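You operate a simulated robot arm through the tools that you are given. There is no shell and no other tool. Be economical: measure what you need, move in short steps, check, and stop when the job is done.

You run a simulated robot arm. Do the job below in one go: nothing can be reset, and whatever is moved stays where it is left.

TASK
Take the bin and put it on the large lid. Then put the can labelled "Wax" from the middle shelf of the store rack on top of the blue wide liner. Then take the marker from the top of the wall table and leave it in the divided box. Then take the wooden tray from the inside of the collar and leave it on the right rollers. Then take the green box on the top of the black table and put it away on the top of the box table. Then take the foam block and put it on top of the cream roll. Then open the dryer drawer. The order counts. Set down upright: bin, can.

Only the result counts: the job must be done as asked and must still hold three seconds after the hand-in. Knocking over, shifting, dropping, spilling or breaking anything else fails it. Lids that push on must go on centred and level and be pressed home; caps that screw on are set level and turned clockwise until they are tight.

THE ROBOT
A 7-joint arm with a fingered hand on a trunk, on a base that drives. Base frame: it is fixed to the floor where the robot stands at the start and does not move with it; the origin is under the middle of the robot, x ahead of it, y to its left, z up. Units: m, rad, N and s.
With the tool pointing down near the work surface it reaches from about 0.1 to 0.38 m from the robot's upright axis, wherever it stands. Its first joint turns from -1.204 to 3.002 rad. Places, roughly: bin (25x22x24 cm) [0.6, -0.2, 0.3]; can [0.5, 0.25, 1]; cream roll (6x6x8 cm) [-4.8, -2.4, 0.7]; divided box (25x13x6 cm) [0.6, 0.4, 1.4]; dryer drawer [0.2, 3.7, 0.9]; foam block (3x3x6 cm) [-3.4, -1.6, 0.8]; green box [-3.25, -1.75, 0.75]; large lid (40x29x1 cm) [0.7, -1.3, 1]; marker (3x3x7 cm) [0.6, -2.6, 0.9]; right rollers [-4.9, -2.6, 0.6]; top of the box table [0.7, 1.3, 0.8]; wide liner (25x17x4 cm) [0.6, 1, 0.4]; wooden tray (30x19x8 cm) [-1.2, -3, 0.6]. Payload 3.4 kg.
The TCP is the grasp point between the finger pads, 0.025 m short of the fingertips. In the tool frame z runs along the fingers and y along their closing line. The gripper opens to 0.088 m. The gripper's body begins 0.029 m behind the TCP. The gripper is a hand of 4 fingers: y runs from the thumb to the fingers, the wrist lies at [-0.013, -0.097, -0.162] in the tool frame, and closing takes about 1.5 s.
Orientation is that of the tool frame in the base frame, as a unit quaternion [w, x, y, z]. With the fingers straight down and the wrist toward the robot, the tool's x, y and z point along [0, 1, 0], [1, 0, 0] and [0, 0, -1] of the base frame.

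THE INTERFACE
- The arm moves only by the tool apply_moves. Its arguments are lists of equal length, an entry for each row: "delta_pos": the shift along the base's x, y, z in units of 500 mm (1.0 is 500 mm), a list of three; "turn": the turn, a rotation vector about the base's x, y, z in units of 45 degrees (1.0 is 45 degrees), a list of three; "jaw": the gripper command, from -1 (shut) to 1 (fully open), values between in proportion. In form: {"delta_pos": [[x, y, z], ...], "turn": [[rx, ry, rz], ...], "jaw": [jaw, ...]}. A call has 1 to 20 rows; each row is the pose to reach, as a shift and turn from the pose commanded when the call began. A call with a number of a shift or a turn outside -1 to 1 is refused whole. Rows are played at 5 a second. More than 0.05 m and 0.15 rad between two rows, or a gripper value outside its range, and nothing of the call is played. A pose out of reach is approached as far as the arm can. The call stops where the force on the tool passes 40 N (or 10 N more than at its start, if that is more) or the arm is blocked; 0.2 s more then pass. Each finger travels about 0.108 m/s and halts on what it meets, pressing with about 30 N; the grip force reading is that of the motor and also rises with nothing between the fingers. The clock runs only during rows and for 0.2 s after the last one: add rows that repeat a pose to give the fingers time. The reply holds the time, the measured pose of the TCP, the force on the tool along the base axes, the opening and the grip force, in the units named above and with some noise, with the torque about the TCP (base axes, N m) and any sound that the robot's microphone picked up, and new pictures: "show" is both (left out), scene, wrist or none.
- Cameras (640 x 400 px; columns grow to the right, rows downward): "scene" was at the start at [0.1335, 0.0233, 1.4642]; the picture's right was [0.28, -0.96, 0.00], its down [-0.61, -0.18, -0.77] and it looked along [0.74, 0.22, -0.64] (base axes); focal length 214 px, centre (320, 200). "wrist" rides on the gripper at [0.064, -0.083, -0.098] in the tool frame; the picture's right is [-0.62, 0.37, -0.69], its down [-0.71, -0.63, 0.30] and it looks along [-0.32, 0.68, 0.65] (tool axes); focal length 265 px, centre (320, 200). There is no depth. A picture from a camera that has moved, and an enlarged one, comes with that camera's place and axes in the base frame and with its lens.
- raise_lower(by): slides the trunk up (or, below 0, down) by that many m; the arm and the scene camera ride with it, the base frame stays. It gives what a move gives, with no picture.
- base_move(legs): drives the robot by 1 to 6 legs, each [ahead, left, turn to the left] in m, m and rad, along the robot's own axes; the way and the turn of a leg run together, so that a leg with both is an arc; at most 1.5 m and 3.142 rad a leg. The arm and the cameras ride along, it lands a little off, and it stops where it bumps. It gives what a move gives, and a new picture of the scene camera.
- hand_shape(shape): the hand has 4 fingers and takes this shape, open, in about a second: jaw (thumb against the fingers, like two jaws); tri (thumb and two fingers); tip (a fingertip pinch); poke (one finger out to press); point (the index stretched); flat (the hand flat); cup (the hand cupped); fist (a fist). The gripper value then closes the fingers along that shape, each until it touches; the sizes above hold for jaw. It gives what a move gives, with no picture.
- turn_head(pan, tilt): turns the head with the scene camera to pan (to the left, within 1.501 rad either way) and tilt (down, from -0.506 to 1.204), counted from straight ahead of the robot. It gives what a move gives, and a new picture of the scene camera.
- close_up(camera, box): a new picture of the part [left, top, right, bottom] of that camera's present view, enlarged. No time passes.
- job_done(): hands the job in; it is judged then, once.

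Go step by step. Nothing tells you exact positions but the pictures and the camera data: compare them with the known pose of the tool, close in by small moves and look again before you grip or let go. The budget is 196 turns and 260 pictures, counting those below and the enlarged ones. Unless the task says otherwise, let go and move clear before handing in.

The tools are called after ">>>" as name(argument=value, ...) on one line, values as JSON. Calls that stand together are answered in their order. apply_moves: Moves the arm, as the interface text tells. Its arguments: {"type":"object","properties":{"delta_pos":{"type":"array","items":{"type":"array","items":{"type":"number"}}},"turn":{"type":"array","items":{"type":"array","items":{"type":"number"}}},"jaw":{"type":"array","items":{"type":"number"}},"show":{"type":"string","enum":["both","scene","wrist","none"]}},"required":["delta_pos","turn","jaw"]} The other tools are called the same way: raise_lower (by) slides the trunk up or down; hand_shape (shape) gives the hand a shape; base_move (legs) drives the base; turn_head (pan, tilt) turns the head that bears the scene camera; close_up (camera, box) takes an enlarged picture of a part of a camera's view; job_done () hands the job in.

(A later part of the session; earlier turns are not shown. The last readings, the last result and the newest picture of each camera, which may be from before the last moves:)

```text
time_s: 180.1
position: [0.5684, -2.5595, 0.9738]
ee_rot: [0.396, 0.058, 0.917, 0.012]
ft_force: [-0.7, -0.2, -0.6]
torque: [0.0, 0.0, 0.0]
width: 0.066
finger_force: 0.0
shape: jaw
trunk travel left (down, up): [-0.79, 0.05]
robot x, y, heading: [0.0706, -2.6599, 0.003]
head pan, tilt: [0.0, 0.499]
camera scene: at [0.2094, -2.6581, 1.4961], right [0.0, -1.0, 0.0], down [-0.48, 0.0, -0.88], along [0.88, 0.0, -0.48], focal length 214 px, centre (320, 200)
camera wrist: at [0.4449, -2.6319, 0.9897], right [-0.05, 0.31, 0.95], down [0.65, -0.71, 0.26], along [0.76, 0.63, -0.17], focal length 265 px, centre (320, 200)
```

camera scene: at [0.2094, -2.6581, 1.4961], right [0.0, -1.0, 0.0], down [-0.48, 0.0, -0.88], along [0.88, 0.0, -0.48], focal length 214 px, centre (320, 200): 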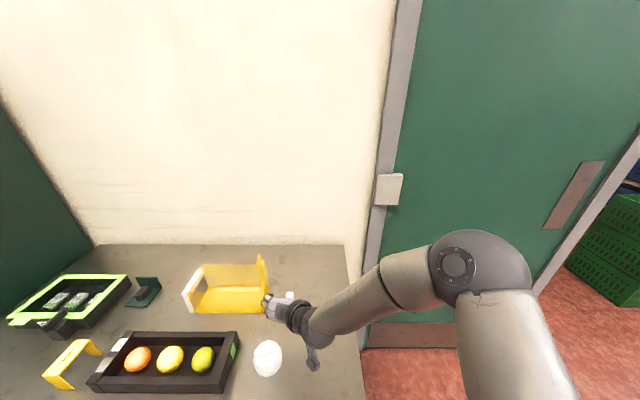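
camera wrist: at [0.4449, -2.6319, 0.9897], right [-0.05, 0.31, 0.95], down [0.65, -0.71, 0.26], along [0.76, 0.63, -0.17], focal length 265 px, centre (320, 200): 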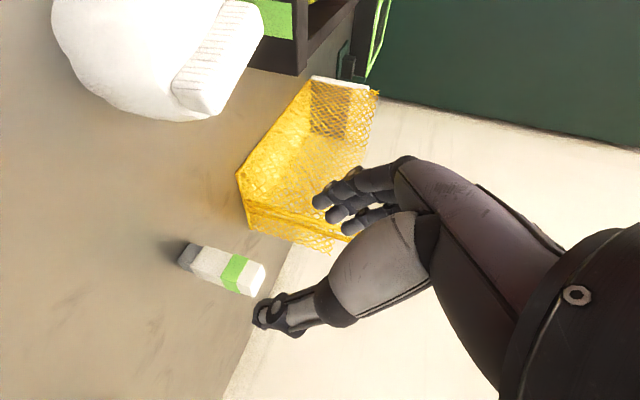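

Measurement confirmed (0.649, −2.562). I slide in along the finger direction.

>>> apply_moves(delta_pos=[[0.04, -0.001, -0.036], [0.08, -0.002, -0.072], [0.12, -0.004, -0.108], [0.156, -0.005, -0.142], [0.156, -0.005, -0.142]], turn=[[0, 0, 0], [0, 0, 0], [0, 0, 0], [0, 0, 0], [0, 0, 0]], jaw=[0.5, 0.5, 0.5, 0.5, 0.5], show="both")

```text
time_s: 181.3
position: [0.6476, -2.5611, 0.9041]
ee_rot: [0.396, 0.057, 0.916, 0.012]
ft_force: [-0.3, 0.1, 0.6]
torque: [0.0, 0.0, 0.02]
width: 0.0664
finger_force: 0.2
shape: jaw
trunk travel left (down, up): [-0.79, 0.05]
robot x, y, heading: [0.0688, -2.6583, 0.005]
head pan, tilt: [0.0, 0.499]
camera scene: at [0.2097, -2.658, 1.4961], right [0.0, -1.0, 0.0], down [-0.48, 0.0, -0.88], along [0.88, 0.0, -0.48], focal length 214 px, centre (320, 200)
camera wrist: at [0.5238, -2.6343, 0.9201], right [-0.05, 0.31, 0.95], down [0.65, -0.71, 0.26], along [0.76, 0.63, -0.17], focal length 265 px, centre (320, 200)
```

scene: 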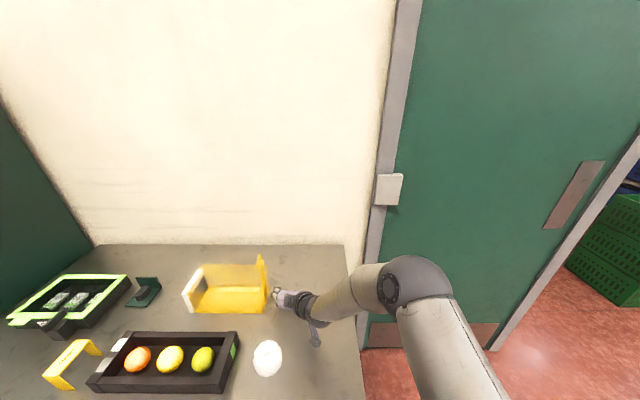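
wrist: 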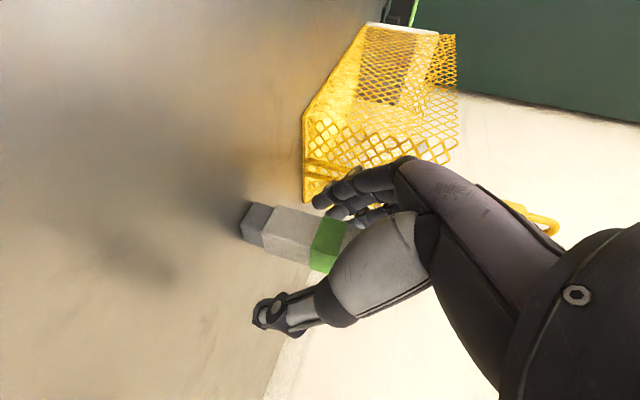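

The marker is between thumb and fingers. I close.

>>> apply_moves(delta_pos=[[0, 0, 0], [0, 0, 0], [0, 0, 0], [0, 0, 0], [0, 0, 0], [0, 0, 0]], turn=[[0, 0, 0], [0, 0, 0], [0, 0, 0], [0, 0, 0], [0, 0, 0], [0, 0, 0]], jaw=[0, -0.5, -1, -1, -1, -1], show="none")

>>> apply_moves(delta_pos=[[-0.01, 0, 0.05], [-0.04, 0, 0.14], [-0.1, 0, 0.2], [-0.18, 0, 0.24], [-0.26, 0, 0.26]], turn=[[0, 0, 0], [0, 0, 0], [0, 0, 0], [0, 0, 0], [0, 0, 0]], jaw=[-1, -1, -1, -1, -1], show="both")

```text
time_s: 182.7
position: [0.6478, -2.5622, 0.9039]
ee_rot: [0.395, 0.057, 0.917, 0.011]
ft_force: [0.1, -0.5, -0.7]
torque: [-0.01, 0.06, -0.01]
width: 0.0028
finger_force: 30.3
shape: jaw
trunk travel left (down, up): [-0.79, 0.05]
robot x, y, heading: [0.0692, -2.6574, 0.004]
head pan, tilt: [0.0, 0.499]
```

```text
time_s: 183.9
position: [0.5141, -2.5599, 1.0355]
ee_rot: [0.396, 0.058, 0.916, 0.013]
ft_force: [-1.0, -0.4, -0.4]
torque: [-0.03, -0.01, 0.0]
width: 0.0026
finger_force: 29.7
shape: jaw
trunk travel left (down, up): [-0.79, 0.05]
robot x, y, heading: [0.0652, -2.6616, 0.005]
head pan, tilt: [0.0, 0.499]
camera scene: at [0.2081, -2.6574, 1.4962], right [0.0, -1.0, 0.0], down [-0.48, 0.0, -0.88], along [0.88, 0.0, -0.48], focal length 214 px, centre (320, 200)
camera wrist: at [0.3901, -2.6325, 1.0512], right [-0.05, 0.31, 0.95], down [0.65, -0.72, 0.27], along [0.76, 0.63, -0.17], focal length 265 px, centre (320, 200)
```

scene: 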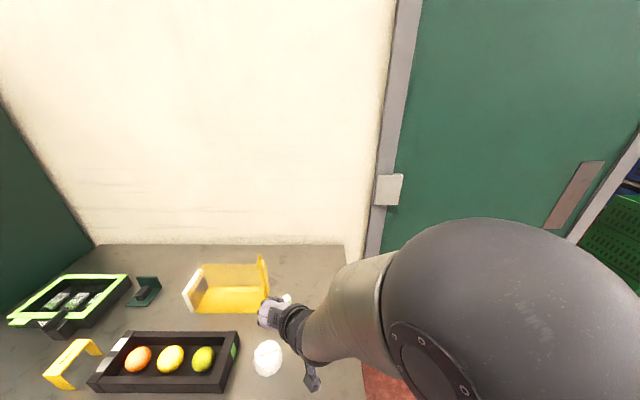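
wrist: 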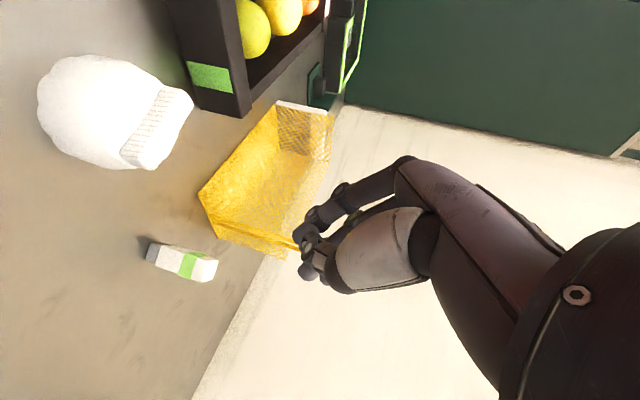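

I missed: the marker still stands in place. I zoom in to measure again.

>>> close_up(camera="scene", box=[230, 260, 330, 330])

>>> close_up(camera="wrist", box=[120, 220, 240, 295])

```text
5.71 times, centred on (280, 295) of scene
camera zoom: at [0.2081, -2.6574, 1.4962], right [0.0, -1.0, 0.0], down [-0.48, 0.0, -0.88], along [0.88, 0.0, -0.48], focal length 1226 px, centre (549, -343)
```

zoom: 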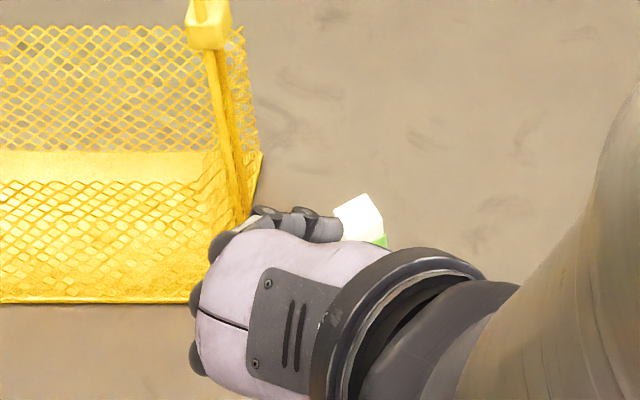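

```text
5.33 times, centred on (180, 258) of wrist
camera zoom: at [0.3901, -2.6325, 1.0512], right [-0.05, 0.31, 0.95], down [0.65, -0.72, 0.27], along [0.76, 0.63, -0.17], focal length 1416 px, centre (1067, -107)
```

zoom: 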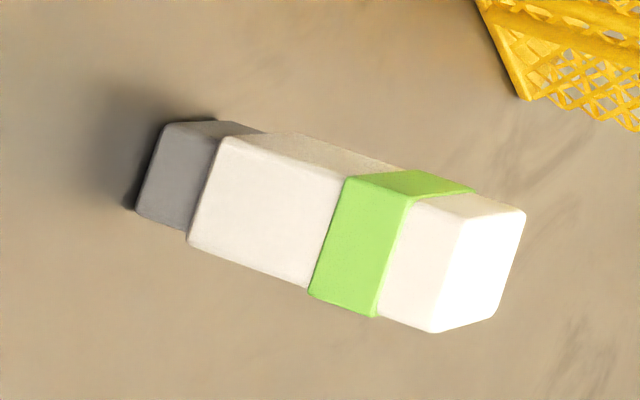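

The marker stands turned about 40°, so the sideways pinch slipped. I back off and will approach from the right-front with the base turned 43°, so the fingers meet flat faces.

>>> base_move(legs=[[-0.45, 0, 0], [0, 0, 0.745], [-0.088, -0.718, 0]])

>>> raise_lower(by=-0.3)

>>> apply_moves(delta_pos=[[0.03, 0.03, 0.08], [0.06, 0.06, 0.16], [0.1, 0.09, 0.24], [0.13, 0.12, 0.32], [0.15, 0.14, 0.4], [0.15, 0.14, 0.5], [0.15, 0.14, 0.54]], turn=[[0, 0, 0], [0, 0, 0], [0, 0, 0], [0, 0, 0], [0, 0, 0], [0, 0, 0], [0, 0, 0]], jaw=[0.2, 0.2, 0.2, 0.2, 0.2, 0.2, 0.2], show="both")

```text
time_s: 192.2
position: [0.3114, -2.8794, 1.0348]
ee_rot: [0.363, -0.279, 0.875, 0.155]
ft_force: [0.3, -0.1, -0.2]
torque: [0.01, -0.02, 0.0]
width: 0.0028
finger_force: 29.5
shape: jaw
trunk travel left (down, up): [-0.79, 0.05]
robot x, y, heading: [0.0474, -3.2563, 0.751]
head pan, tilt: [0.0, 0.499]
camera scene: at [0.1535, -3.1598, 1.496], right [0.68, -0.73, 0.0], down [-0.35, -0.33, -0.88], along [0.64, 0.6, -0.48], focal length 214 px, centre (320, 200)
```

scene: 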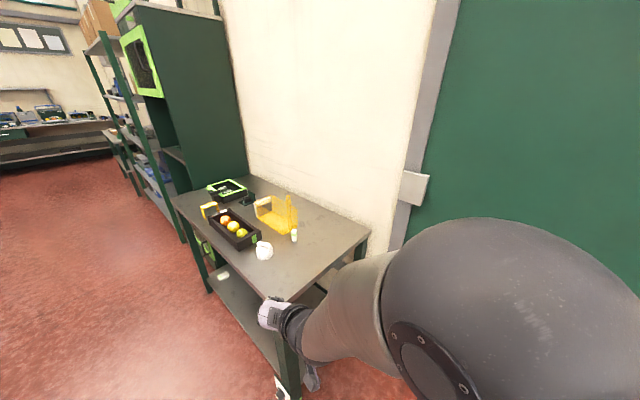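

```text
time_s: 195.2
position: [0.3118, -2.8792, 0.7346]
ee_rot: [0.363, -0.279, 0.875, 0.156]
ft_force: [0.6, 0.1, -0.2]
torque: [0.0, 0.01, 0.0]
width: 0.0024
finger_force: 30.0
shape: jaw
trunk travel left (down, up): [-0.49, 0.35]
robot x, y, heading: [0.0515, -3.2556, 0.748]
head pan, tilt: [0.0, 0.499]
```

```text
time_s: 196.8
position: [0.3885, -2.8091, 1.0062]
ee_rot: [0.363, -0.28, 0.875, 0.155]
ft_force: [0.1, 0.5, -0.4]
torque: [-0.01, 0.02, 0.06]
width: 0.0525
finger_force: 0.1
shape: jaw
trunk travel left (down, up): [-0.49, 0.35]
robot x, y, heading: [0.0495, -3.2544, 0.746]
head pan, tilt: [0.0, 0.499]
camera scene: at [0.1533, -3.1597, 1.196], right [0.68, -0.73, 0.0], down [-0.35, -0.33, -0.88], along [0.64, 0.6, -0.48], focal length 214 px, centre (320, 200)
camera wrist: at [0.3472, -2.9459, 1.0219], right [-0.24, 0.2, 0.95], down [0.96, -0.09, 0.26], along [0.14, 0.98, -0.17], focal length 265 px, centre (320, 200)
```

scene: 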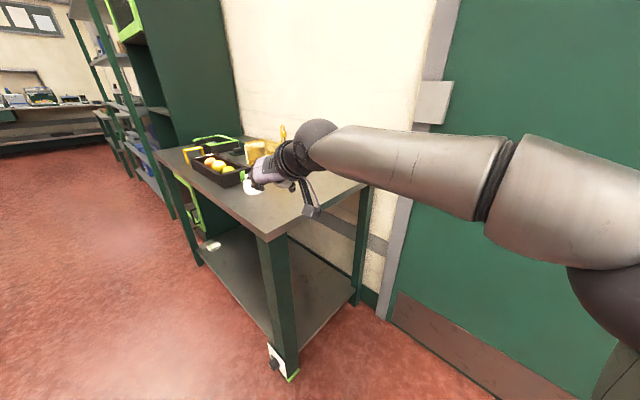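
wrist: 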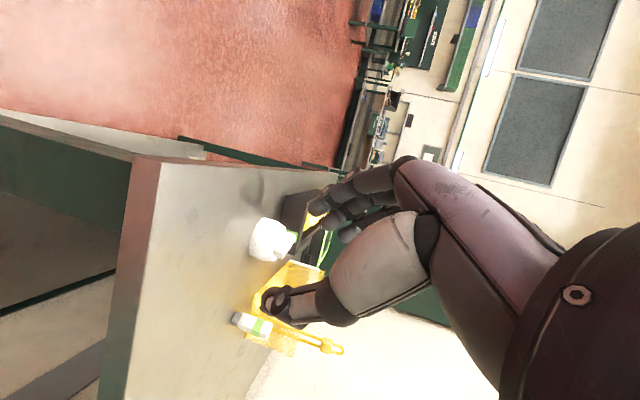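

>>> close_up(camera="wrist", box=[200, 290, 320, 365])

```text
5.33 times, centred on (260, 328) of wrist
camera zoom: at [0.3472, -2.9459, 1.0219], right [-0.24, 0.2, 0.95], down [0.96, -0.09, 0.26], along [0.14, 0.98, -0.17], focal length 1416 px, centre (640, -480)
```

zoom: 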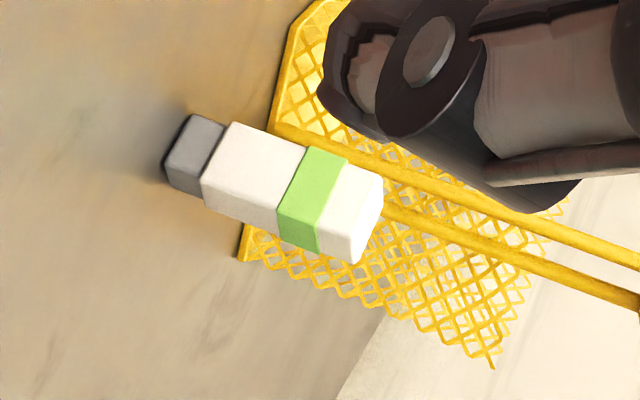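

Marker centre ≈(0.641, −2.548); the closing line now matches its faces. I drive to the pre-grasp.

>>> base_move(legs=[[0.268, 0.023, 0]])

>>> apply_moves(delta_pos=[[0, 0, -0.04]], turn=[[0, 0, 0]], jaw=[0.3], show="wrist")

>>> close_up(camera="wrist", box=[160, 200, 360, 325])

```text
time_s: 198.8
position: [0.5729, -2.6021, 1.0046]
ee_rot: [0.363, -0.282, 0.874, 0.156]
ft_force: [0.1, 0.1, -1.0]
torque: [-0.02, 0.02, -0.01]
width: 0.0527
finger_force: 0.1
shape: jaw
trunk travel left (down, up): [-0.49, 0.35]
robot x, y, heading: [0.2323, -3.0522, 0.752]
head pan, tilt: [0.0, 0.499]
camera scene: at [0.3393, -2.9541, 1.1959], right [0.68, -0.73, 0.0], down [-0.35, -0.33, -0.88], along [0.64, 0.6, -0.48], focal length 214 px, centre (320, 200)
```

scene: 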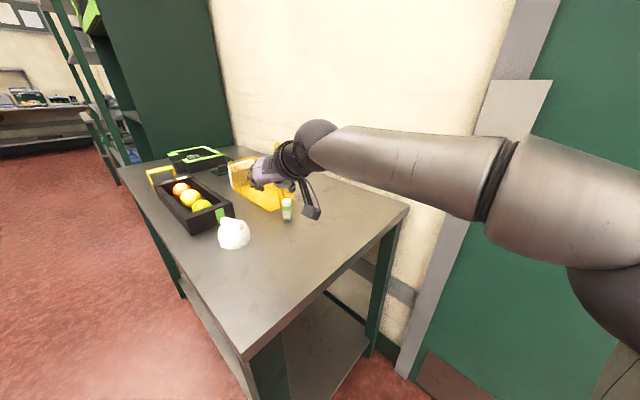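

```text
time_s: 199.2
position: [0.5714, -2.602, 0.9851]
ee_rot: [0.362, -0.281, 0.875, 0.157]
ft_force: [-0.2, 0.3, 0.5]
torque: [0.01, 0.04, -0.01]
width: 0.0568
finger_force: 0.0
shape: jaw
trunk travel left (down, up): [-0.49, 0.35]
robot x, y, heading: [0.2337, -3.0478, 0.754]
head pan, tilt: [0.0, 0.499]
camera wrist: at [0.5312, -2.7386, 1.0005], right [-0.24, 0.2, 0.95], down [0.96, -0.08, 0.26], along [0.13, 0.98, -0.17], focal length 265 px, centre (320, 200)
```

wrist: 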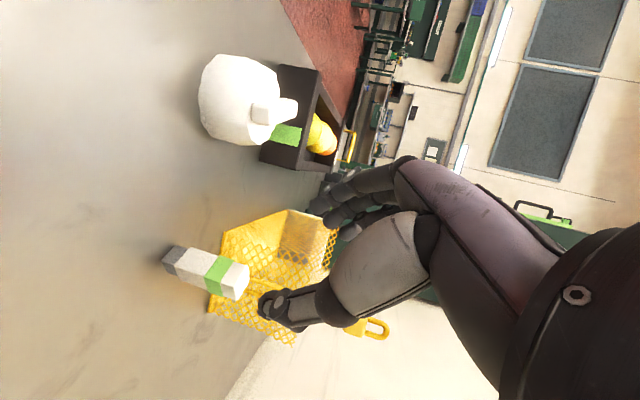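

```text
3.20 times, centred on (260, 262) of wrist
camera zoom: at [0.5312, -2.7386, 1.0005], right [-0.24, 0.2, 0.95], down [0.96, -0.08, 0.26], along [0.13, 0.98, -0.17], focal length 849 px, centre (512, 0)
```

zoom: 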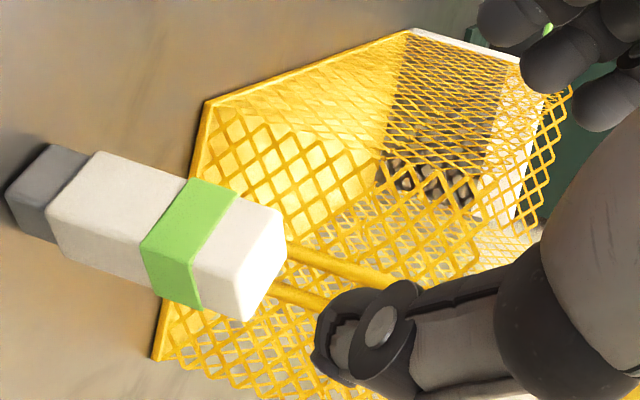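

Lined up. I slide in along the finger direction to the marker.

>>> apply_moves(delta_pos=[[0.036, 0.029, -0.044], [0.072, 0.057, -0.088], [0.108, 0.086, -0.132], [0.143, 0.114, -0.176], [0.143, 0.114, -0.176]], turn=[[0, 0, 0], [0, 0, 0], [0, 0, 0], [0, 0, 0], [0, 0, 0]], jaw=[0.3, 0.3, 0.3, 0.3, 0.3], show="both")

>>> close_up(camera="scene", box=[220, 150, 360, 260])

```text
time_s: 200.4
position: [0.6425, -2.5452, 0.898]
ee_rot: [0.364, -0.282, 0.874, 0.156]
ft_force: [0.9, 0.8, 0.4]
torque: [0.03, -0.03, -0.02]
width: 0.0568
finger_force: 0.0
shape: jaw
trunk travel left (down, up): [-0.49, 0.35]
robot x, y, heading: [0.2354, -3.0531, 0.747]
head pan, tilt: [0.0, 0.499]
camera scene: at [0.3387, -2.9547, 1.1961], right [0.68, -0.73, 0.0], down [-0.35, -0.33, -0.88], along [0.64, 0.6, -0.48], focal length 214 px, centre (320, 200)
camera wrist: at [0.6018, -2.6827, 0.913], right [-0.24, 0.2, 0.95], down [0.96, -0.08, 0.26], along [0.13, 0.98, -0.17], focal length 265 px, centre (320, 200)
```

scene: 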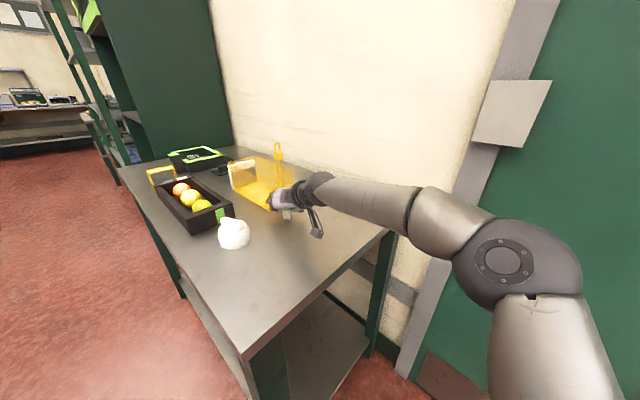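
wrist: 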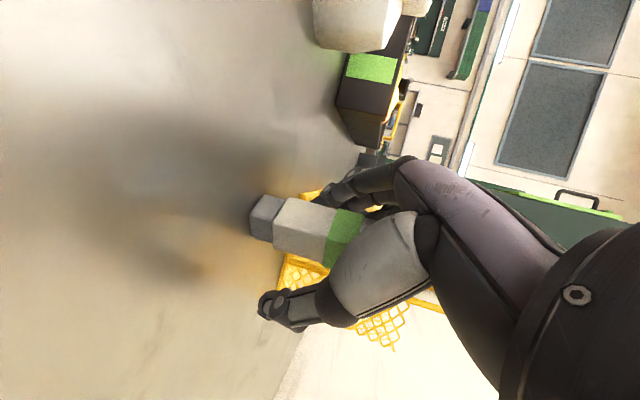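

```text
3.64 times, centred on (290, 205) of scene
camera zoom: at [0.3387, -2.9547, 1.1961], right [0.68, -0.73, 0.0], down [-0.35, -0.33, -0.88], along [0.64, 0.6, -0.48], focal length 780 px, centre (429, 182)
```

zoom: 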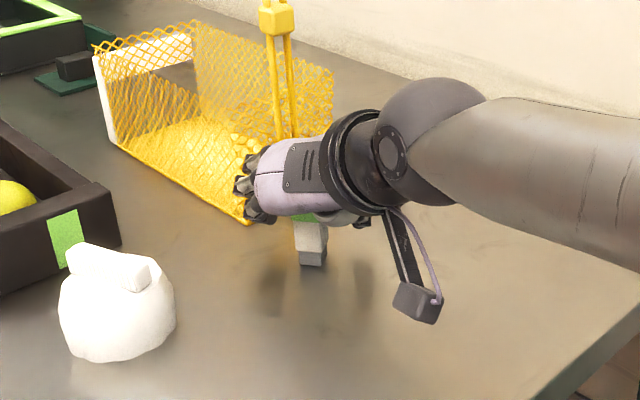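

Both views put the TCP on the marker's middle. I close.

>>> apply_moves(delta_pos=[[0, 0, 0], [0, 0, 0], [0, 0, 0], [0, 0, 0], [0, 0, 0], [0, 0, 0]], turn=[[0, 0, 0], [0, 0, 0], [0, 0, 0], [0, 0, 0], [0, 0, 0], [0, 0, 0]], jaw=[0, -0.4, -0.8, -1, -1, -1], show="wrist")

>>> close_up(camera="scene", box=[220, 150, 360, 260])

```text
time_s: 201.8
position: [0.6435, -2.5464, 0.8973]
ee_rot: [0.363, -0.281, 0.874, 0.157]
ft_force: [0.0, 0.1, -0.4]
torque: [0.02, -0.01, 0.03]
width: 0.0066
finger_force: 30.1
shape: jaw
trunk travel left (down, up): [-0.49, 0.35]
robot x, y, heading: [0.2371, -3.0508, 0.751]
head pan, tilt: [0.0, 0.499]
camera wrist: at [0.602, -2.6828, 0.9131], right [-0.24, 0.2, 0.95], down [0.96, -0.08, 0.26], along [0.13, 0.98, -0.17], focal length 265 px, centre (320, 200)
```

wrist: 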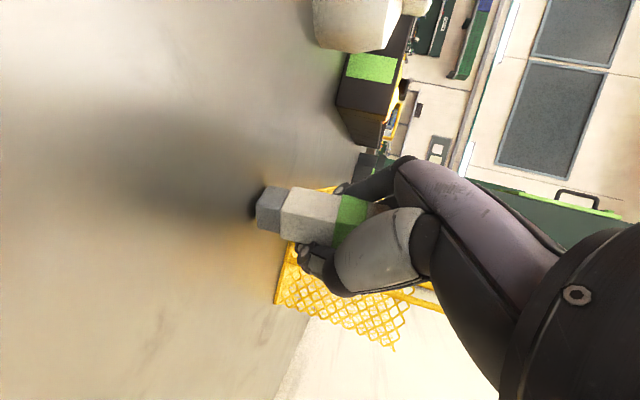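

```text
3.64 times, centred on (290, 205) of scene
camera zoom: at [0.3389, -2.9545, 1.196], right [0.68, -0.73, 0.0], down [-0.35, -0.33, -0.88], along [0.64, 0.6, -0.48], focal length 780 px, centre (429, 182)
```

zoom: 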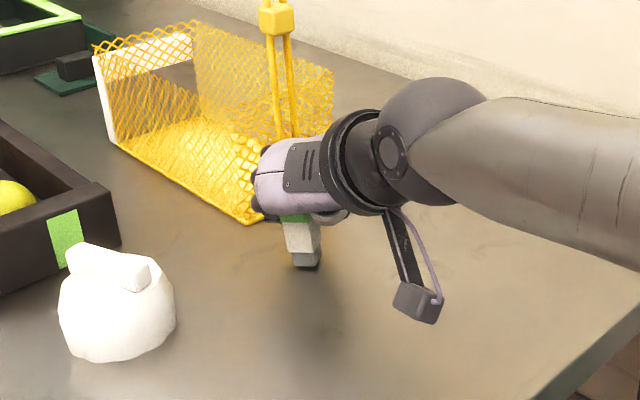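

It seems held (marker tilted with the fingers). I lift.

>>> apply_moves(delta_pos=[[-0.01, -0.01, 0.03], [-0.03, -0.025, 0.09], [-0.05, -0.04, 0.15], [-0.06, -0.05, 0.2]], turn=[[0, 0, 0], [0, 0, 0], [0, 0, 0], [0, 0, 0]], jaw=[-1, -1, -1, -1], show="both")

```text
time_s: 202.8
position: [0.6128, -2.5711, 0.9981]
ee_rot: [0.363, -0.282, 0.874, 0.157]
ft_force: [0.5, -0.5, -0.2]
torque: [0.03, 0.02, -0.06]
width: 0.0065
finger_force: 30.1
shape: jaw
trunk travel left (down, up): [-0.49, 0.35]
robot x, y, heading: [0.2364, -3.0484, 0.752]
head pan, tilt: [0.0, 0.499]
camera scene: at [0.3386, -2.9547, 1.196], right [0.68, -0.73, 0.0], down [-0.35, -0.33, -0.88], along [0.64, 0.6, -0.48], focal length 214 px, centre (320, 200)
camera wrist: at [0.5724, -2.7074, 1.0135], right [-0.24, 0.2, 0.95], down [0.96, -0.08, 0.26], along [0.13, 0.98, -0.17], focal length 265 px, centre (320, 200)
```

scene: 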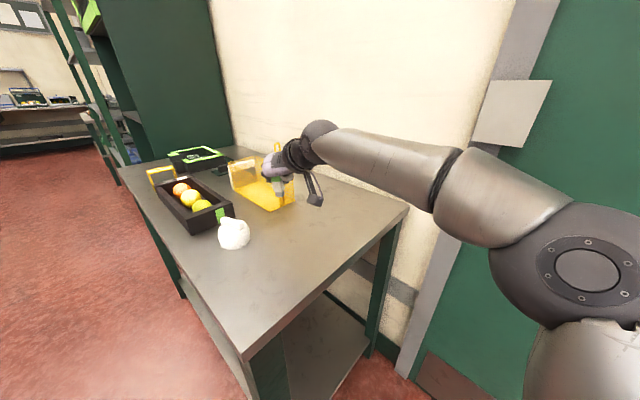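
wrist: 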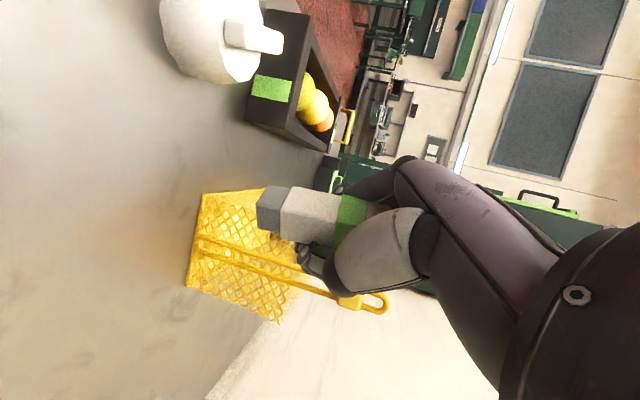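

The marker is held. I back away, straighten the base and head back to the store rack with the trunk raised.

>>> base_move(legs=[[-0.6, 0, 0], [0, 0, -0.75], [-0.18, 0, 0], [0, 1.45, 0], [0, 1.45, 0]])

>>> raise_lower(by=0.35)

>>> apply_moves(delta_pos=[[-0.06, 0, 0.06], [-0.12, 0, 0.12], [-0.18, 0, 0.18], [-0.24, 0, 0.24], [-0.24, 0, 0.24]], turn=[[0, 0, 0], [0, 0, 0], [0, 0, 0], [0, 0, 0], [0, 0, 0]], jaw=[-1, -1, -1, -1, -1], show="wrist")

```text
time_s: 222.8
position: [0.1089, -0.4572, 0.9979]
ee_rot: [0.396, 0.029, 0.917, 0.025]
ft_force: [-0.3, -0.3, -0.3]
torque: [0.02, -0.01, 0.01]
width: 0.0069
finger_force: 30.0
shape: jaw
trunk travel left (down, up): [-0.49, 0.35]
robot x, y, heading: [-0.4901, -0.5888, 0.073]
head pan, tilt: [0.0, 0.499]
camera scene: at [-0.3466, -0.5795, 1.196], right [0.07, -1.0, 0.0], down [-0.48, -0.03, -0.88], along [0.88, 0.06, -0.48], focal length 214 px, centre (320, 200)
```

scene: 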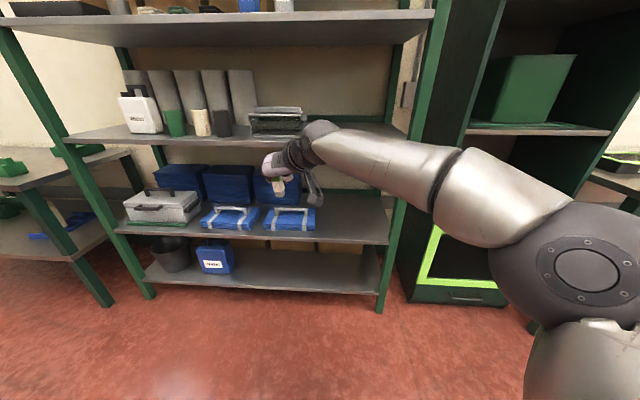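

```text
time_s: 226.2
position: [0.1085, -0.4574, 1.3467]
ee_rot: [0.394, 0.029, 0.918, 0.024]
ft_force: [-0.3, -0.6, -0.3]
torque: [-0.04, 0.0, 0.01]
width: 0.0068
finger_force: 30.4
shape: jaw
trunk travel left (down, up): [-0.84, 0.0]
robot x, y, heading: [-0.4883, -0.5882, 0.067]
head pan, tilt: [0.0, 0.499]
```

```text
time_s: 227.4
position: [-0.0099, -0.459, 1.4655]
ee_rot: [0.395, 0.029, 0.918, 0.025]
ft_force: [0.2, 0.3, -0.5]
torque: [-0.03, -0.03, 0.0]
width: 0.0066
finger_force: 29.8
shape: jaw
trunk travel left (down, up): [-0.84, 0.0]
robot x, y, heading: [-0.4904, -0.5885, 0.064]
head pan, tilt: [0.0, 0.499]
camera wrist: at [-0.1292, -0.5383, 1.4823], right [-0.06, 0.31, 0.95], down [0.69, -0.67, 0.26], along [0.72, 0.67, -0.17], focal length 265 px, centre (320, 200)
```

wrist: 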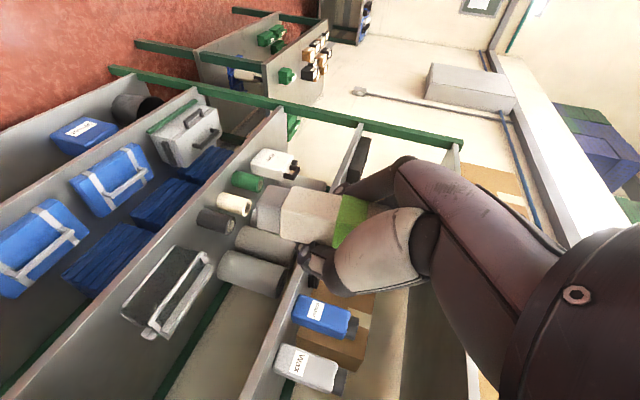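

Height is reachable. I raise a bit more and strafe to the divided box.

>>> apply_moves(delta_pos=[[0, 0, 0.06], [0, 0, 0.12], [0, 0, 0.12]], turn=[[0, 0, 0], [0, 0, 0], [0, 0, 0]], jaw=[-1, -1, -1], show="none")

>>> base_move(legs=[[0, 0, -0.065], [0, 0.885, 0]])

>>> turn_head(pan=0.2, tilt=0.2)

>>> close_up(camera="wrist", box=[0, 0, 640, 400])

```text
time_s: 228.2
position: [-0.0125, -0.4593, 1.5255]
ee_rot: [0.394, 0.029, 0.918, 0.025]
ft_force: [0.2, 0.1, 0.7]
torque: [0.02, -0.01, -0.01]
width: 0.0067
finger_force: 30.0
shape: jaw
trunk travel left (down, up): [-0.84, 0.0]
robot x, y, heading: [-0.4929, -0.592, 0.068]
head pan, tilt: [0.0, 0.499]
```

```text
time_s: 233.4
position: [-0.0006, 0.3926, 1.5252]
ee_rot: [0.395, 0.063, 0.916, 0.01]
ft_force: [0.7, -0.3, -0.4]
torque: [-0.03, 0.0, 0.0]
width: 0.0063
finger_force: 30.0
shape: jaw
trunk travel left (down, up): [-0.84, 0.0]
robot x, y, heading: [-0.4853, 0.2998, -0.009]
head pan, tilt: [0.0, 0.499]
camera scene: at [-0.3434, 0.2961, 1.546], right [-0.01, -1.0, 0.0], down [-0.48, 0.0, -0.88], along [0.88, -0.01, -0.48], focal length 214 px, centre (320, 200)
```

scene: 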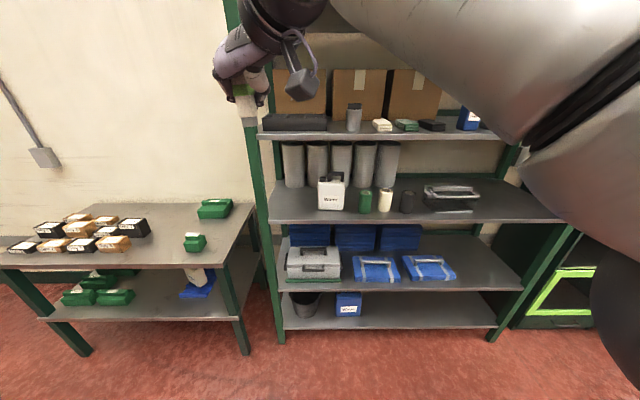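

```text
time_s: 234.2
position: [-0.0009, 0.3923, 1.5248]
ee_rot: [0.395, 0.062, 0.916, 0.01]
ft_force: [-0.7, -0.1, -0.6]
torque: [-0.03, -0.04, -0.01]
width: 0.0065
finger_force: 29.9
shape: jaw
trunk travel left (down, up): [-0.84, 0.0]
robot x, y, heading: [-0.4849, 0.2992, -0.005]
head pan, tilt: [0.201, 0.201]
camera scene: at [-0.3429, 0.3147, 1.5736], right [0.19, -0.98, 0.0], down [-0.2, -0.04, -0.98], along [0.96, 0.19, -0.2], focal length 214 px, centre (320, 200)
```

scene: 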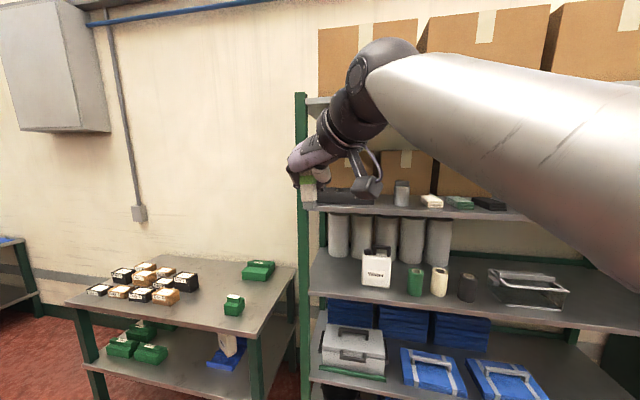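

```text
1.00 times, centred on (320, 200) of wrist (not enlarged: the box is as wide or as high as the picture)
camera zoom: at [-0.1252, 0.3212, 1.5406], right [-0.04, 0.31, 0.95], down [0.64, -0.72, 0.26], along [0.77, 0.62, -0.17], focal length 265 px, centre (320, 200)
```

zoom: 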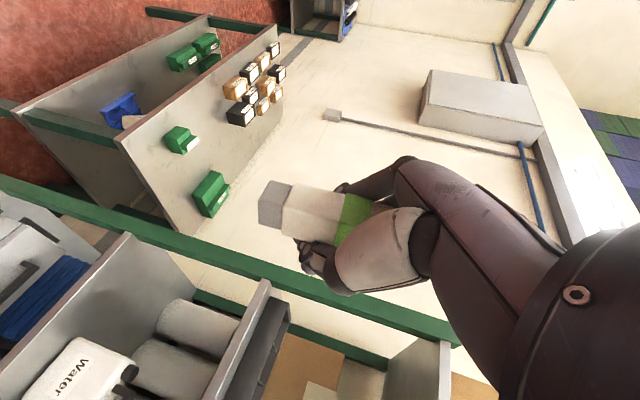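

>>> close_up(camera="scene", box=[270, 130, 430, 230])

```text
4.00 times, centred on (350, 180) of scene
camera zoom: at [-0.3429, 0.3147, 1.5736], right [0.19, -0.98, 0.0], down [-0.2, -0.04, -0.98], along [0.96, 0.19, -0.2], focal length 858 px, centre (200, 280)
```

zoom: 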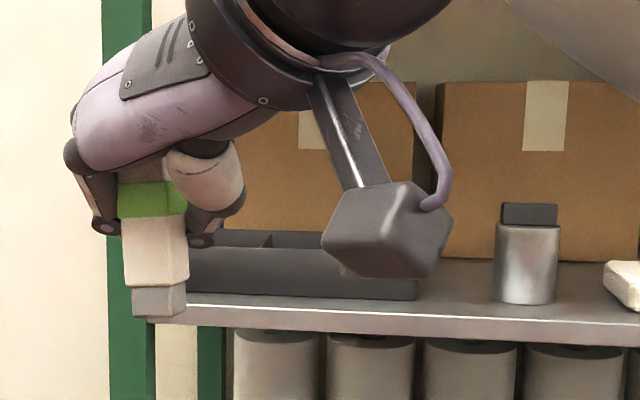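

The box spans y≈0.264–0.514, x≈0.54–0.67, rim ≈1.44. I drive in with the marker well above the rim.

>>> base_move(legs=[[0.5, 0, 0.005]])

>>> close_up(camera="wrist", box=[0, 0, 640, 400])

>>> turn_head(pan=0.1, tilt=0.3)

```text
time_s: 237.1
position: [0.4885, 0.3902, 1.5247]
ee_rot: [0.396, 0.062, 0.916, 0.011]
ft_force: [-0.2, 0.4, -0.4]
torque: [-0.02, 0.01, 0.0]
width: 0.006
finger_force: 30.7
shape: jaw
trunk travel left (down, up): [-0.84, 0.0]
robot x, y, heading: [0.003, 0.2969, -0.008]
head pan, tilt: [0.201, 0.201]
camera scene: at [0.1466, 0.3121, 1.5737], right [0.19, -0.98, 0.0], down [-0.2, -0.04, -0.98], along [0.96, 0.19, -0.2], focal length 214 px, centre (320, 200)
```

scene: 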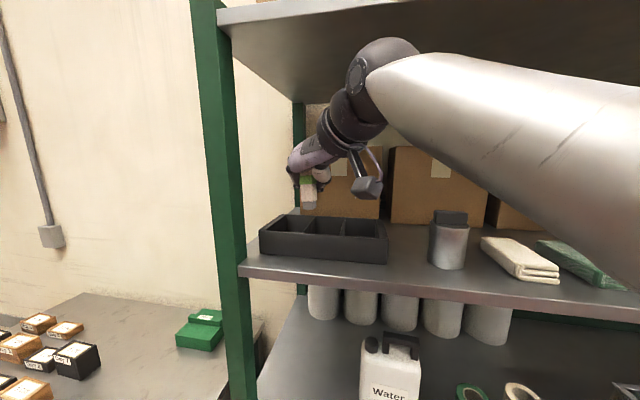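

```text
1.00 times, centred on (320, 200) of wrist (not enlarged: the box is as wide or as high as the picture)
camera zoom: at [0.3643, 0.319, 1.5408], right [-0.04, 0.31, 0.95], down [0.64, -0.72, 0.26], along [0.77, 0.62, -0.17], focal length 265 px, centre (320, 200)
```

zoom: 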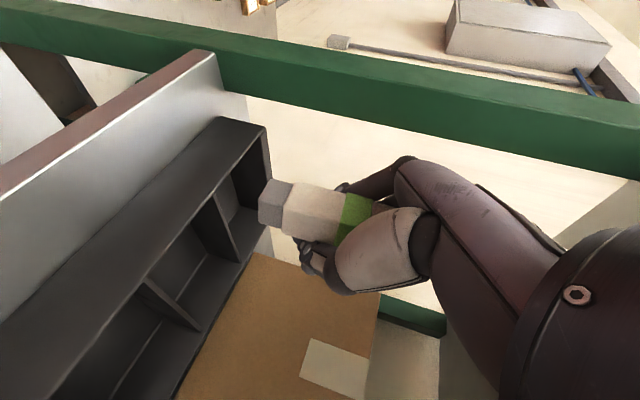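

```text
time_s: 237.8
position: [0.4894, 0.3907, 1.5252]
ee_rot: [0.395, 0.062, 0.916, 0.011]
ft_force: [-0.8, 0.1, -0.2]
torque: [-0.04, -0.02, -0.01]
width: 0.0058
finger_force: 29.9
shape: jaw
trunk travel left (down, up): [-0.84, 0.0]
robot x, y, heading: [0.0036, 0.2949, -0.002]
head pan, tilt: [0.099, 0.3]
camera scene: at [0.1488, 0.3028, 1.5644], right [0.09, -1.0, 0.0], down [-0.29, -0.03, -0.96], along [0.95, 0.09, -0.3], focal length 214 px, centre (320, 200)
```

scene: 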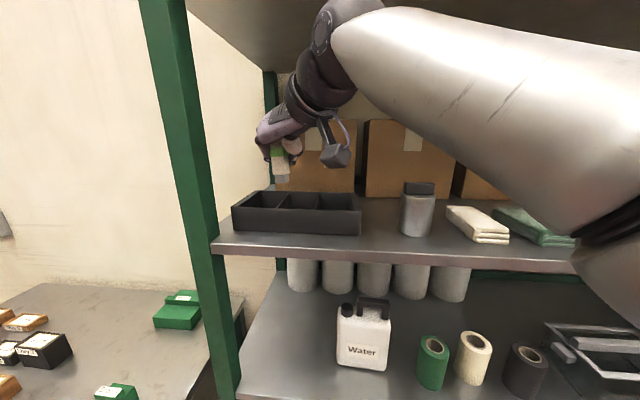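

Box re-measured: x 0.521–0.651, y 0.262–0.515. I go forward 9.5 cm and check before lowering.

>>> base_move(legs=[[0.097, -0.002, 0.002]])

>>> apply_moves(delta_pos=[[0, 0, -0.06], [0, 0, -0.1], [0, 0, -0.1]], turn=[[0, 0, 0], [0, 0, 0], [0, 0, 0]], jaw=[-1, -1, -1], show="both")

>>> close_up(camera="scene", box=[200, 130, 360, 260])

```text
time_s: 238.9
position: [0.5856, 0.389, 1.5263]
ee_rot: [0.396, 0.059, 0.916, 0.011]
ft_force: [-0.4, -0.1, -0.3]
torque: [0.02, -0.01, 0.03]
width: 0.0061
finger_force: 29.6
shape: jaw
trunk travel left (down, up): [-0.84, 0.0]
robot x, y, heading: [0.1022, 0.2913, -0.003]
head pan, tilt: [0.099, 0.3]
camera scene: at [0.245, 0.3006, 1.5645], right [0.1, -1.0, 0.0], down [-0.29, -0.03, -0.96], along [0.95, 0.09, -0.3], focal length 214 px, centre (320, 200)
```

scene: 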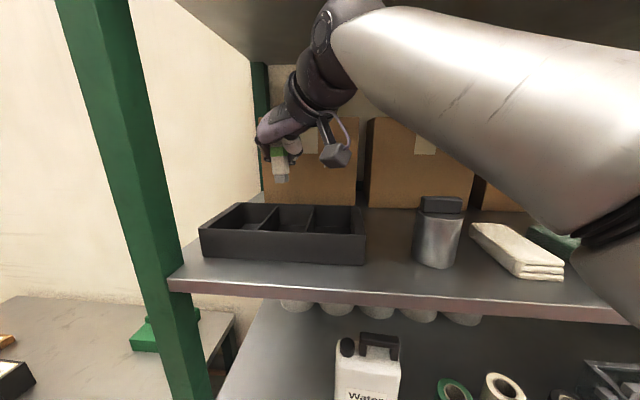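

```text
time_s: 239.7
position: [0.5851, 0.3869, 1.4745]
ee_rot: [0.396, 0.061, 0.916, 0.012]
ft_force: [-0.3, -0.1, -1.5]
torque: [-0.01, 0.0, 0.01]
width: 0.0057
finger_force: 29.6
shape: jaw
trunk travel left (down, up): [-0.84, 0.0]
robot x, y, heading: [0.103, 0.2888, -0.004]
head pan, tilt: [0.099, 0.3]
camera scene: at [0.2453, 0.3007, 1.5644], right [0.1, -1.0, 0.0], down [-0.29, -0.03, -0.96], along [0.95, 0.09, -0.3], focal length 214 px, centre (320, 200)
camera wrist: at [0.4616, 0.3166, 1.49], right [-0.04, 0.31, 0.95], down [0.64, -0.72, 0.26], along [0.77, 0.62, -0.17], focal length 265 px, centre (320, 200)
```

scene: 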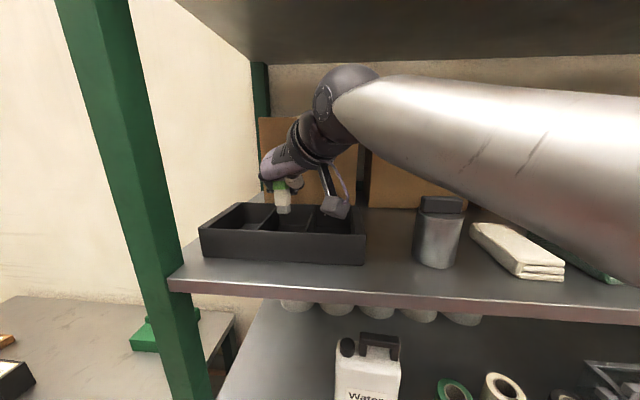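
wrist: 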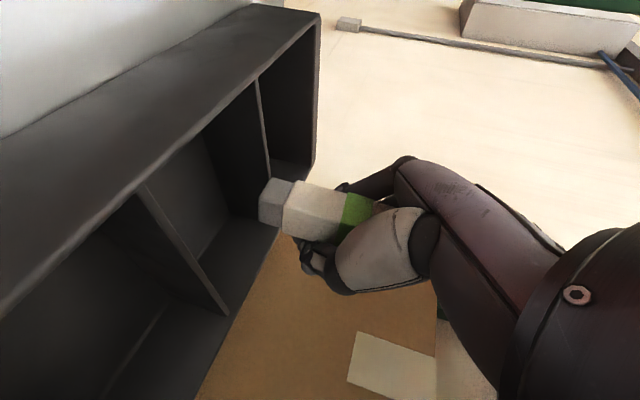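

```text
3.08 times, centred on (280, 195) of scene
camera zoom: at [0.2453, 0.3007, 1.5644], right [0.1, -1.0, 0.0], down [-0.29, -0.03, -0.96], along [0.95, 0.09, -0.3], focal length 660 px, centre (443, 215)
```

zoom: 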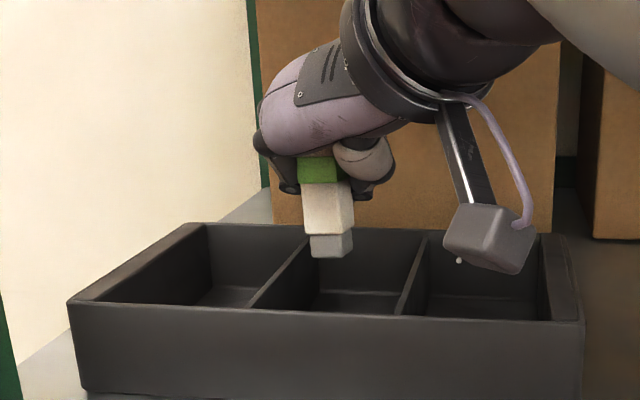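

The marker is over the middle compartment; I shift 1.2 cm right and 1 cm nearer, then lower.

>>> apply_moves(delta_pos=[[-0.01, -0.012, 0], [-0.02, -0.024, -0.02], [-0.02, -0.024, -0.04], [-0.02, -0.024, -0.06], [-0.02, -0.024, -0.072], [-0.02, -0.024, -0.072]], turn=[[0, 0, 0], [0, 0, 0], [0, 0, 0], [0, 0, 0], [0, 0, 0], [0, 0, 0]], jaw=[-1, -1, -1, -1, -1, -1], show="wrist")

>>> close_up(camera="scene", box=[200, 130, 360, 260])

```text
time_s: 241.1
position: [0.5746, 0.3762, 1.4389]
ee_rot: [0.396, 0.06, 0.916, 0.011]
ft_force: [-0.7, 0.0, -0.8]
torque: [0.02, -0.04, 0.0]
width: 0.0057
finger_force: 29.8
shape: jaw
trunk travel left (down, up): [-0.84, 0.0]
robot x, y, heading: [0.1042, 0.2929, -0.007]
head pan, tilt: [0.099, 0.3]
camera wrist: at [0.4513, 0.3042, 1.4549], right [-0.04, 0.31, 0.95], down [0.64, -0.72, 0.26], along [0.77, 0.62, -0.17], focal length 265 px, centre (320, 200)
```

wrist: 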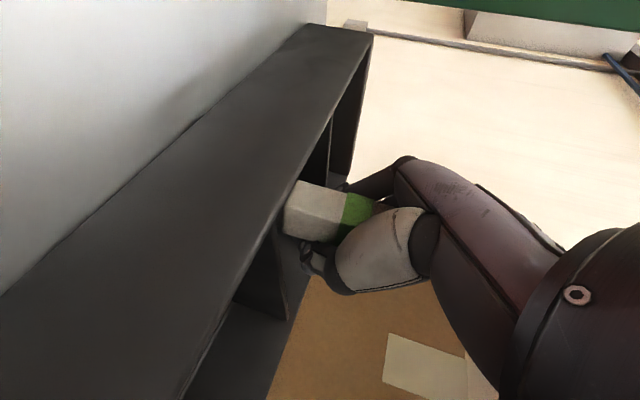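

```text
3.08 times, centred on (280, 195) of scene
camera zoom: at [0.2454, 0.3007, 1.5644], right [0.1, -1.0, 0.0], down [-0.29, -0.03, -0.96], along [0.95, 0.09, -0.3], focal length 660 px, centre (443, 215)
```

zoom: 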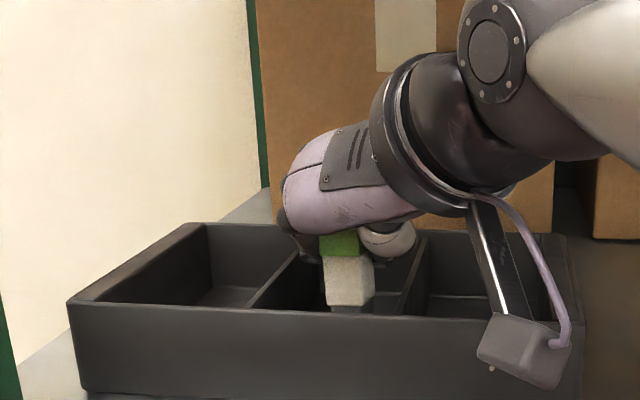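

The marker is inside the middle compartment. I lower another 1.4 cm and open just a little.

>>> apply_moves(delta_pos=[[0, 0, -0.01], [0, 0, -0.02], [0, 0, -0.028], [0, 0, -0.028], [0, 0, -0.028], [0, 0, -0.028], [0, 0, -0.028]], turn=[[0, 0, 0], [0, 0, 0], [0, 0, 0], [0, 0, 0], [0, 0, 0], [0, 0, 0], [0, 0, 0]], jaw=[-1, -1, -1, -0.7, -0.4, -0.2, -0.2], show="wrist")

>>> close_up(camera="scene", box=[200, 130, 360, 260])

```text
time_s: 242.7
position: [0.5749, 0.376, 1.4258]
ee_rot: [0.396, 0.061, 0.916, 0.012]
ft_force: [1.3, -0.5, 2.9]
torque: [0.03, -0.01, 0.03]
width: 0.0274
finger_force: 0.1
shape: jaw
trunk travel left (down, up): [-0.84, 0.0]
robot x, y, heading: [0.1014, 0.2911, -0.001]
head pan, tilt: [0.099, 0.3]
camera wrist: at [0.4509, 0.3047, 1.4414], right [-0.04, 0.31, 0.95], down [0.64, -0.72, 0.26], along [0.77, 0.62, -0.17], focal length 265 px, centre (320, 200)
```

wrist: 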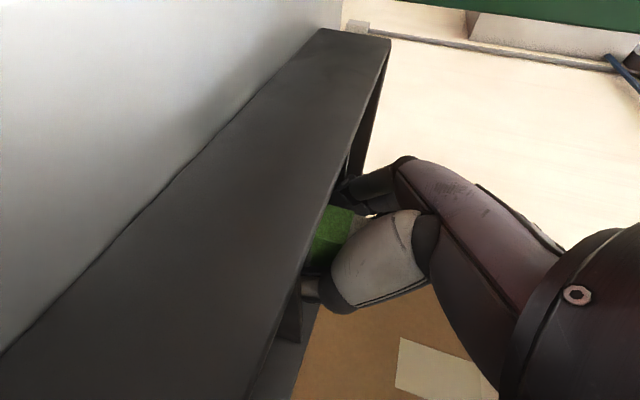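

```text
3.08 times, centred on (280, 195) of scene
camera zoom: at [0.2453, 0.3007, 1.5645], right [0.1, -1.0, 0.0], down [-0.29, -0.03, -0.96], along [0.95, 0.09, -0.3], focal length 660 px, centre (443, 215)
```

zoom: 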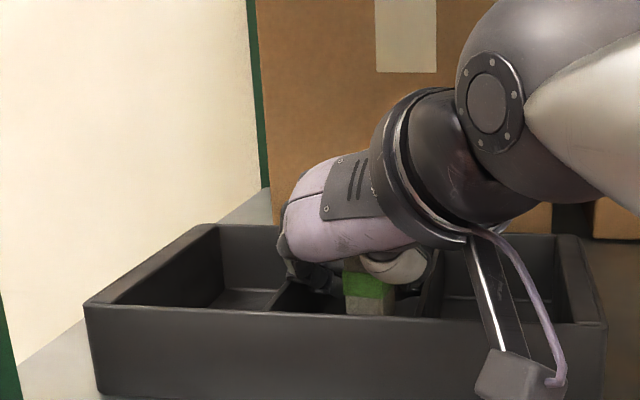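

The box moved about 1 cm when the thumb spread against a divider; the hand is now centred. I open a little more and withdraw along the finger direction, upward first.

>>> apply_moves(delta_pos=[[0, 0, 0], [0, 0, 0], [0, 0, 0.02], [-0.01, 0, 0.06], [-0.03, 0, 0.1], [-0.06, 0, 0.14], [-0.06, 0, 0.16]], turn=[[0, 0, 0], [0, 0, 0], [0, 0, 0], [0, 0, 0], [0, 0, 0], [0, 0, 0], [0, 0, 0]], jaw=[-0.05, -0.05, -0.05, -0.05, -0.05, -0.05, -0.05], show="wrist")

>>> close_up(camera="scene", box=[200, 130, 360, 260])

```text
time_s: 244.3
position: [0.5453, 0.3768, 1.5043]
ee_rot: [0.395, 0.06, 0.917, 0.01]
ft_force: [-0.2, 0.0, 0.0]
torque: [0.02, -0.01, 0.01]
width: 0.0413
finger_force: 0.0
shape: jaw
trunk travel left (down, up): [-0.84, 0.0]
robot x, y, heading: [0.1022, 0.2885, -0.003]
head pan, tilt: [0.099, 0.3]
camera wrist: at [0.4216, 0.3053, 1.5199], right [-0.04, 0.31, 0.95], down [0.64, -0.72, 0.26], along [0.76, 0.62, -0.17], focal length 265 px, centre (320, 200)
```

wrist: 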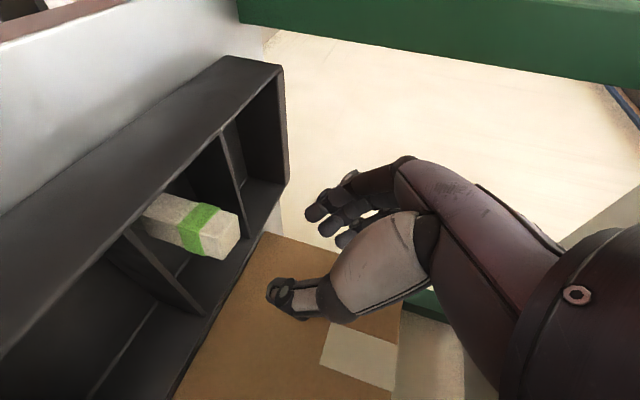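

```text
3.08 times, centred on (280, 195) of scene
camera zoom: at [0.2456, 0.3011, 1.5644], right [0.1, -1.0, 0.0], down [-0.29, -0.03, -0.96], along [0.95, 0.09, -0.3], focal length 660 px, centre (443, 215)
```

zoom: 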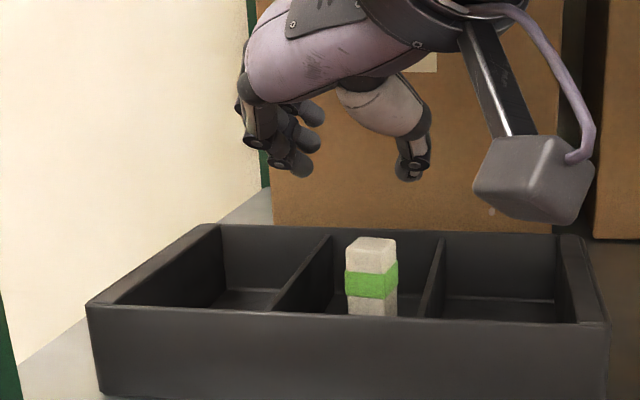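

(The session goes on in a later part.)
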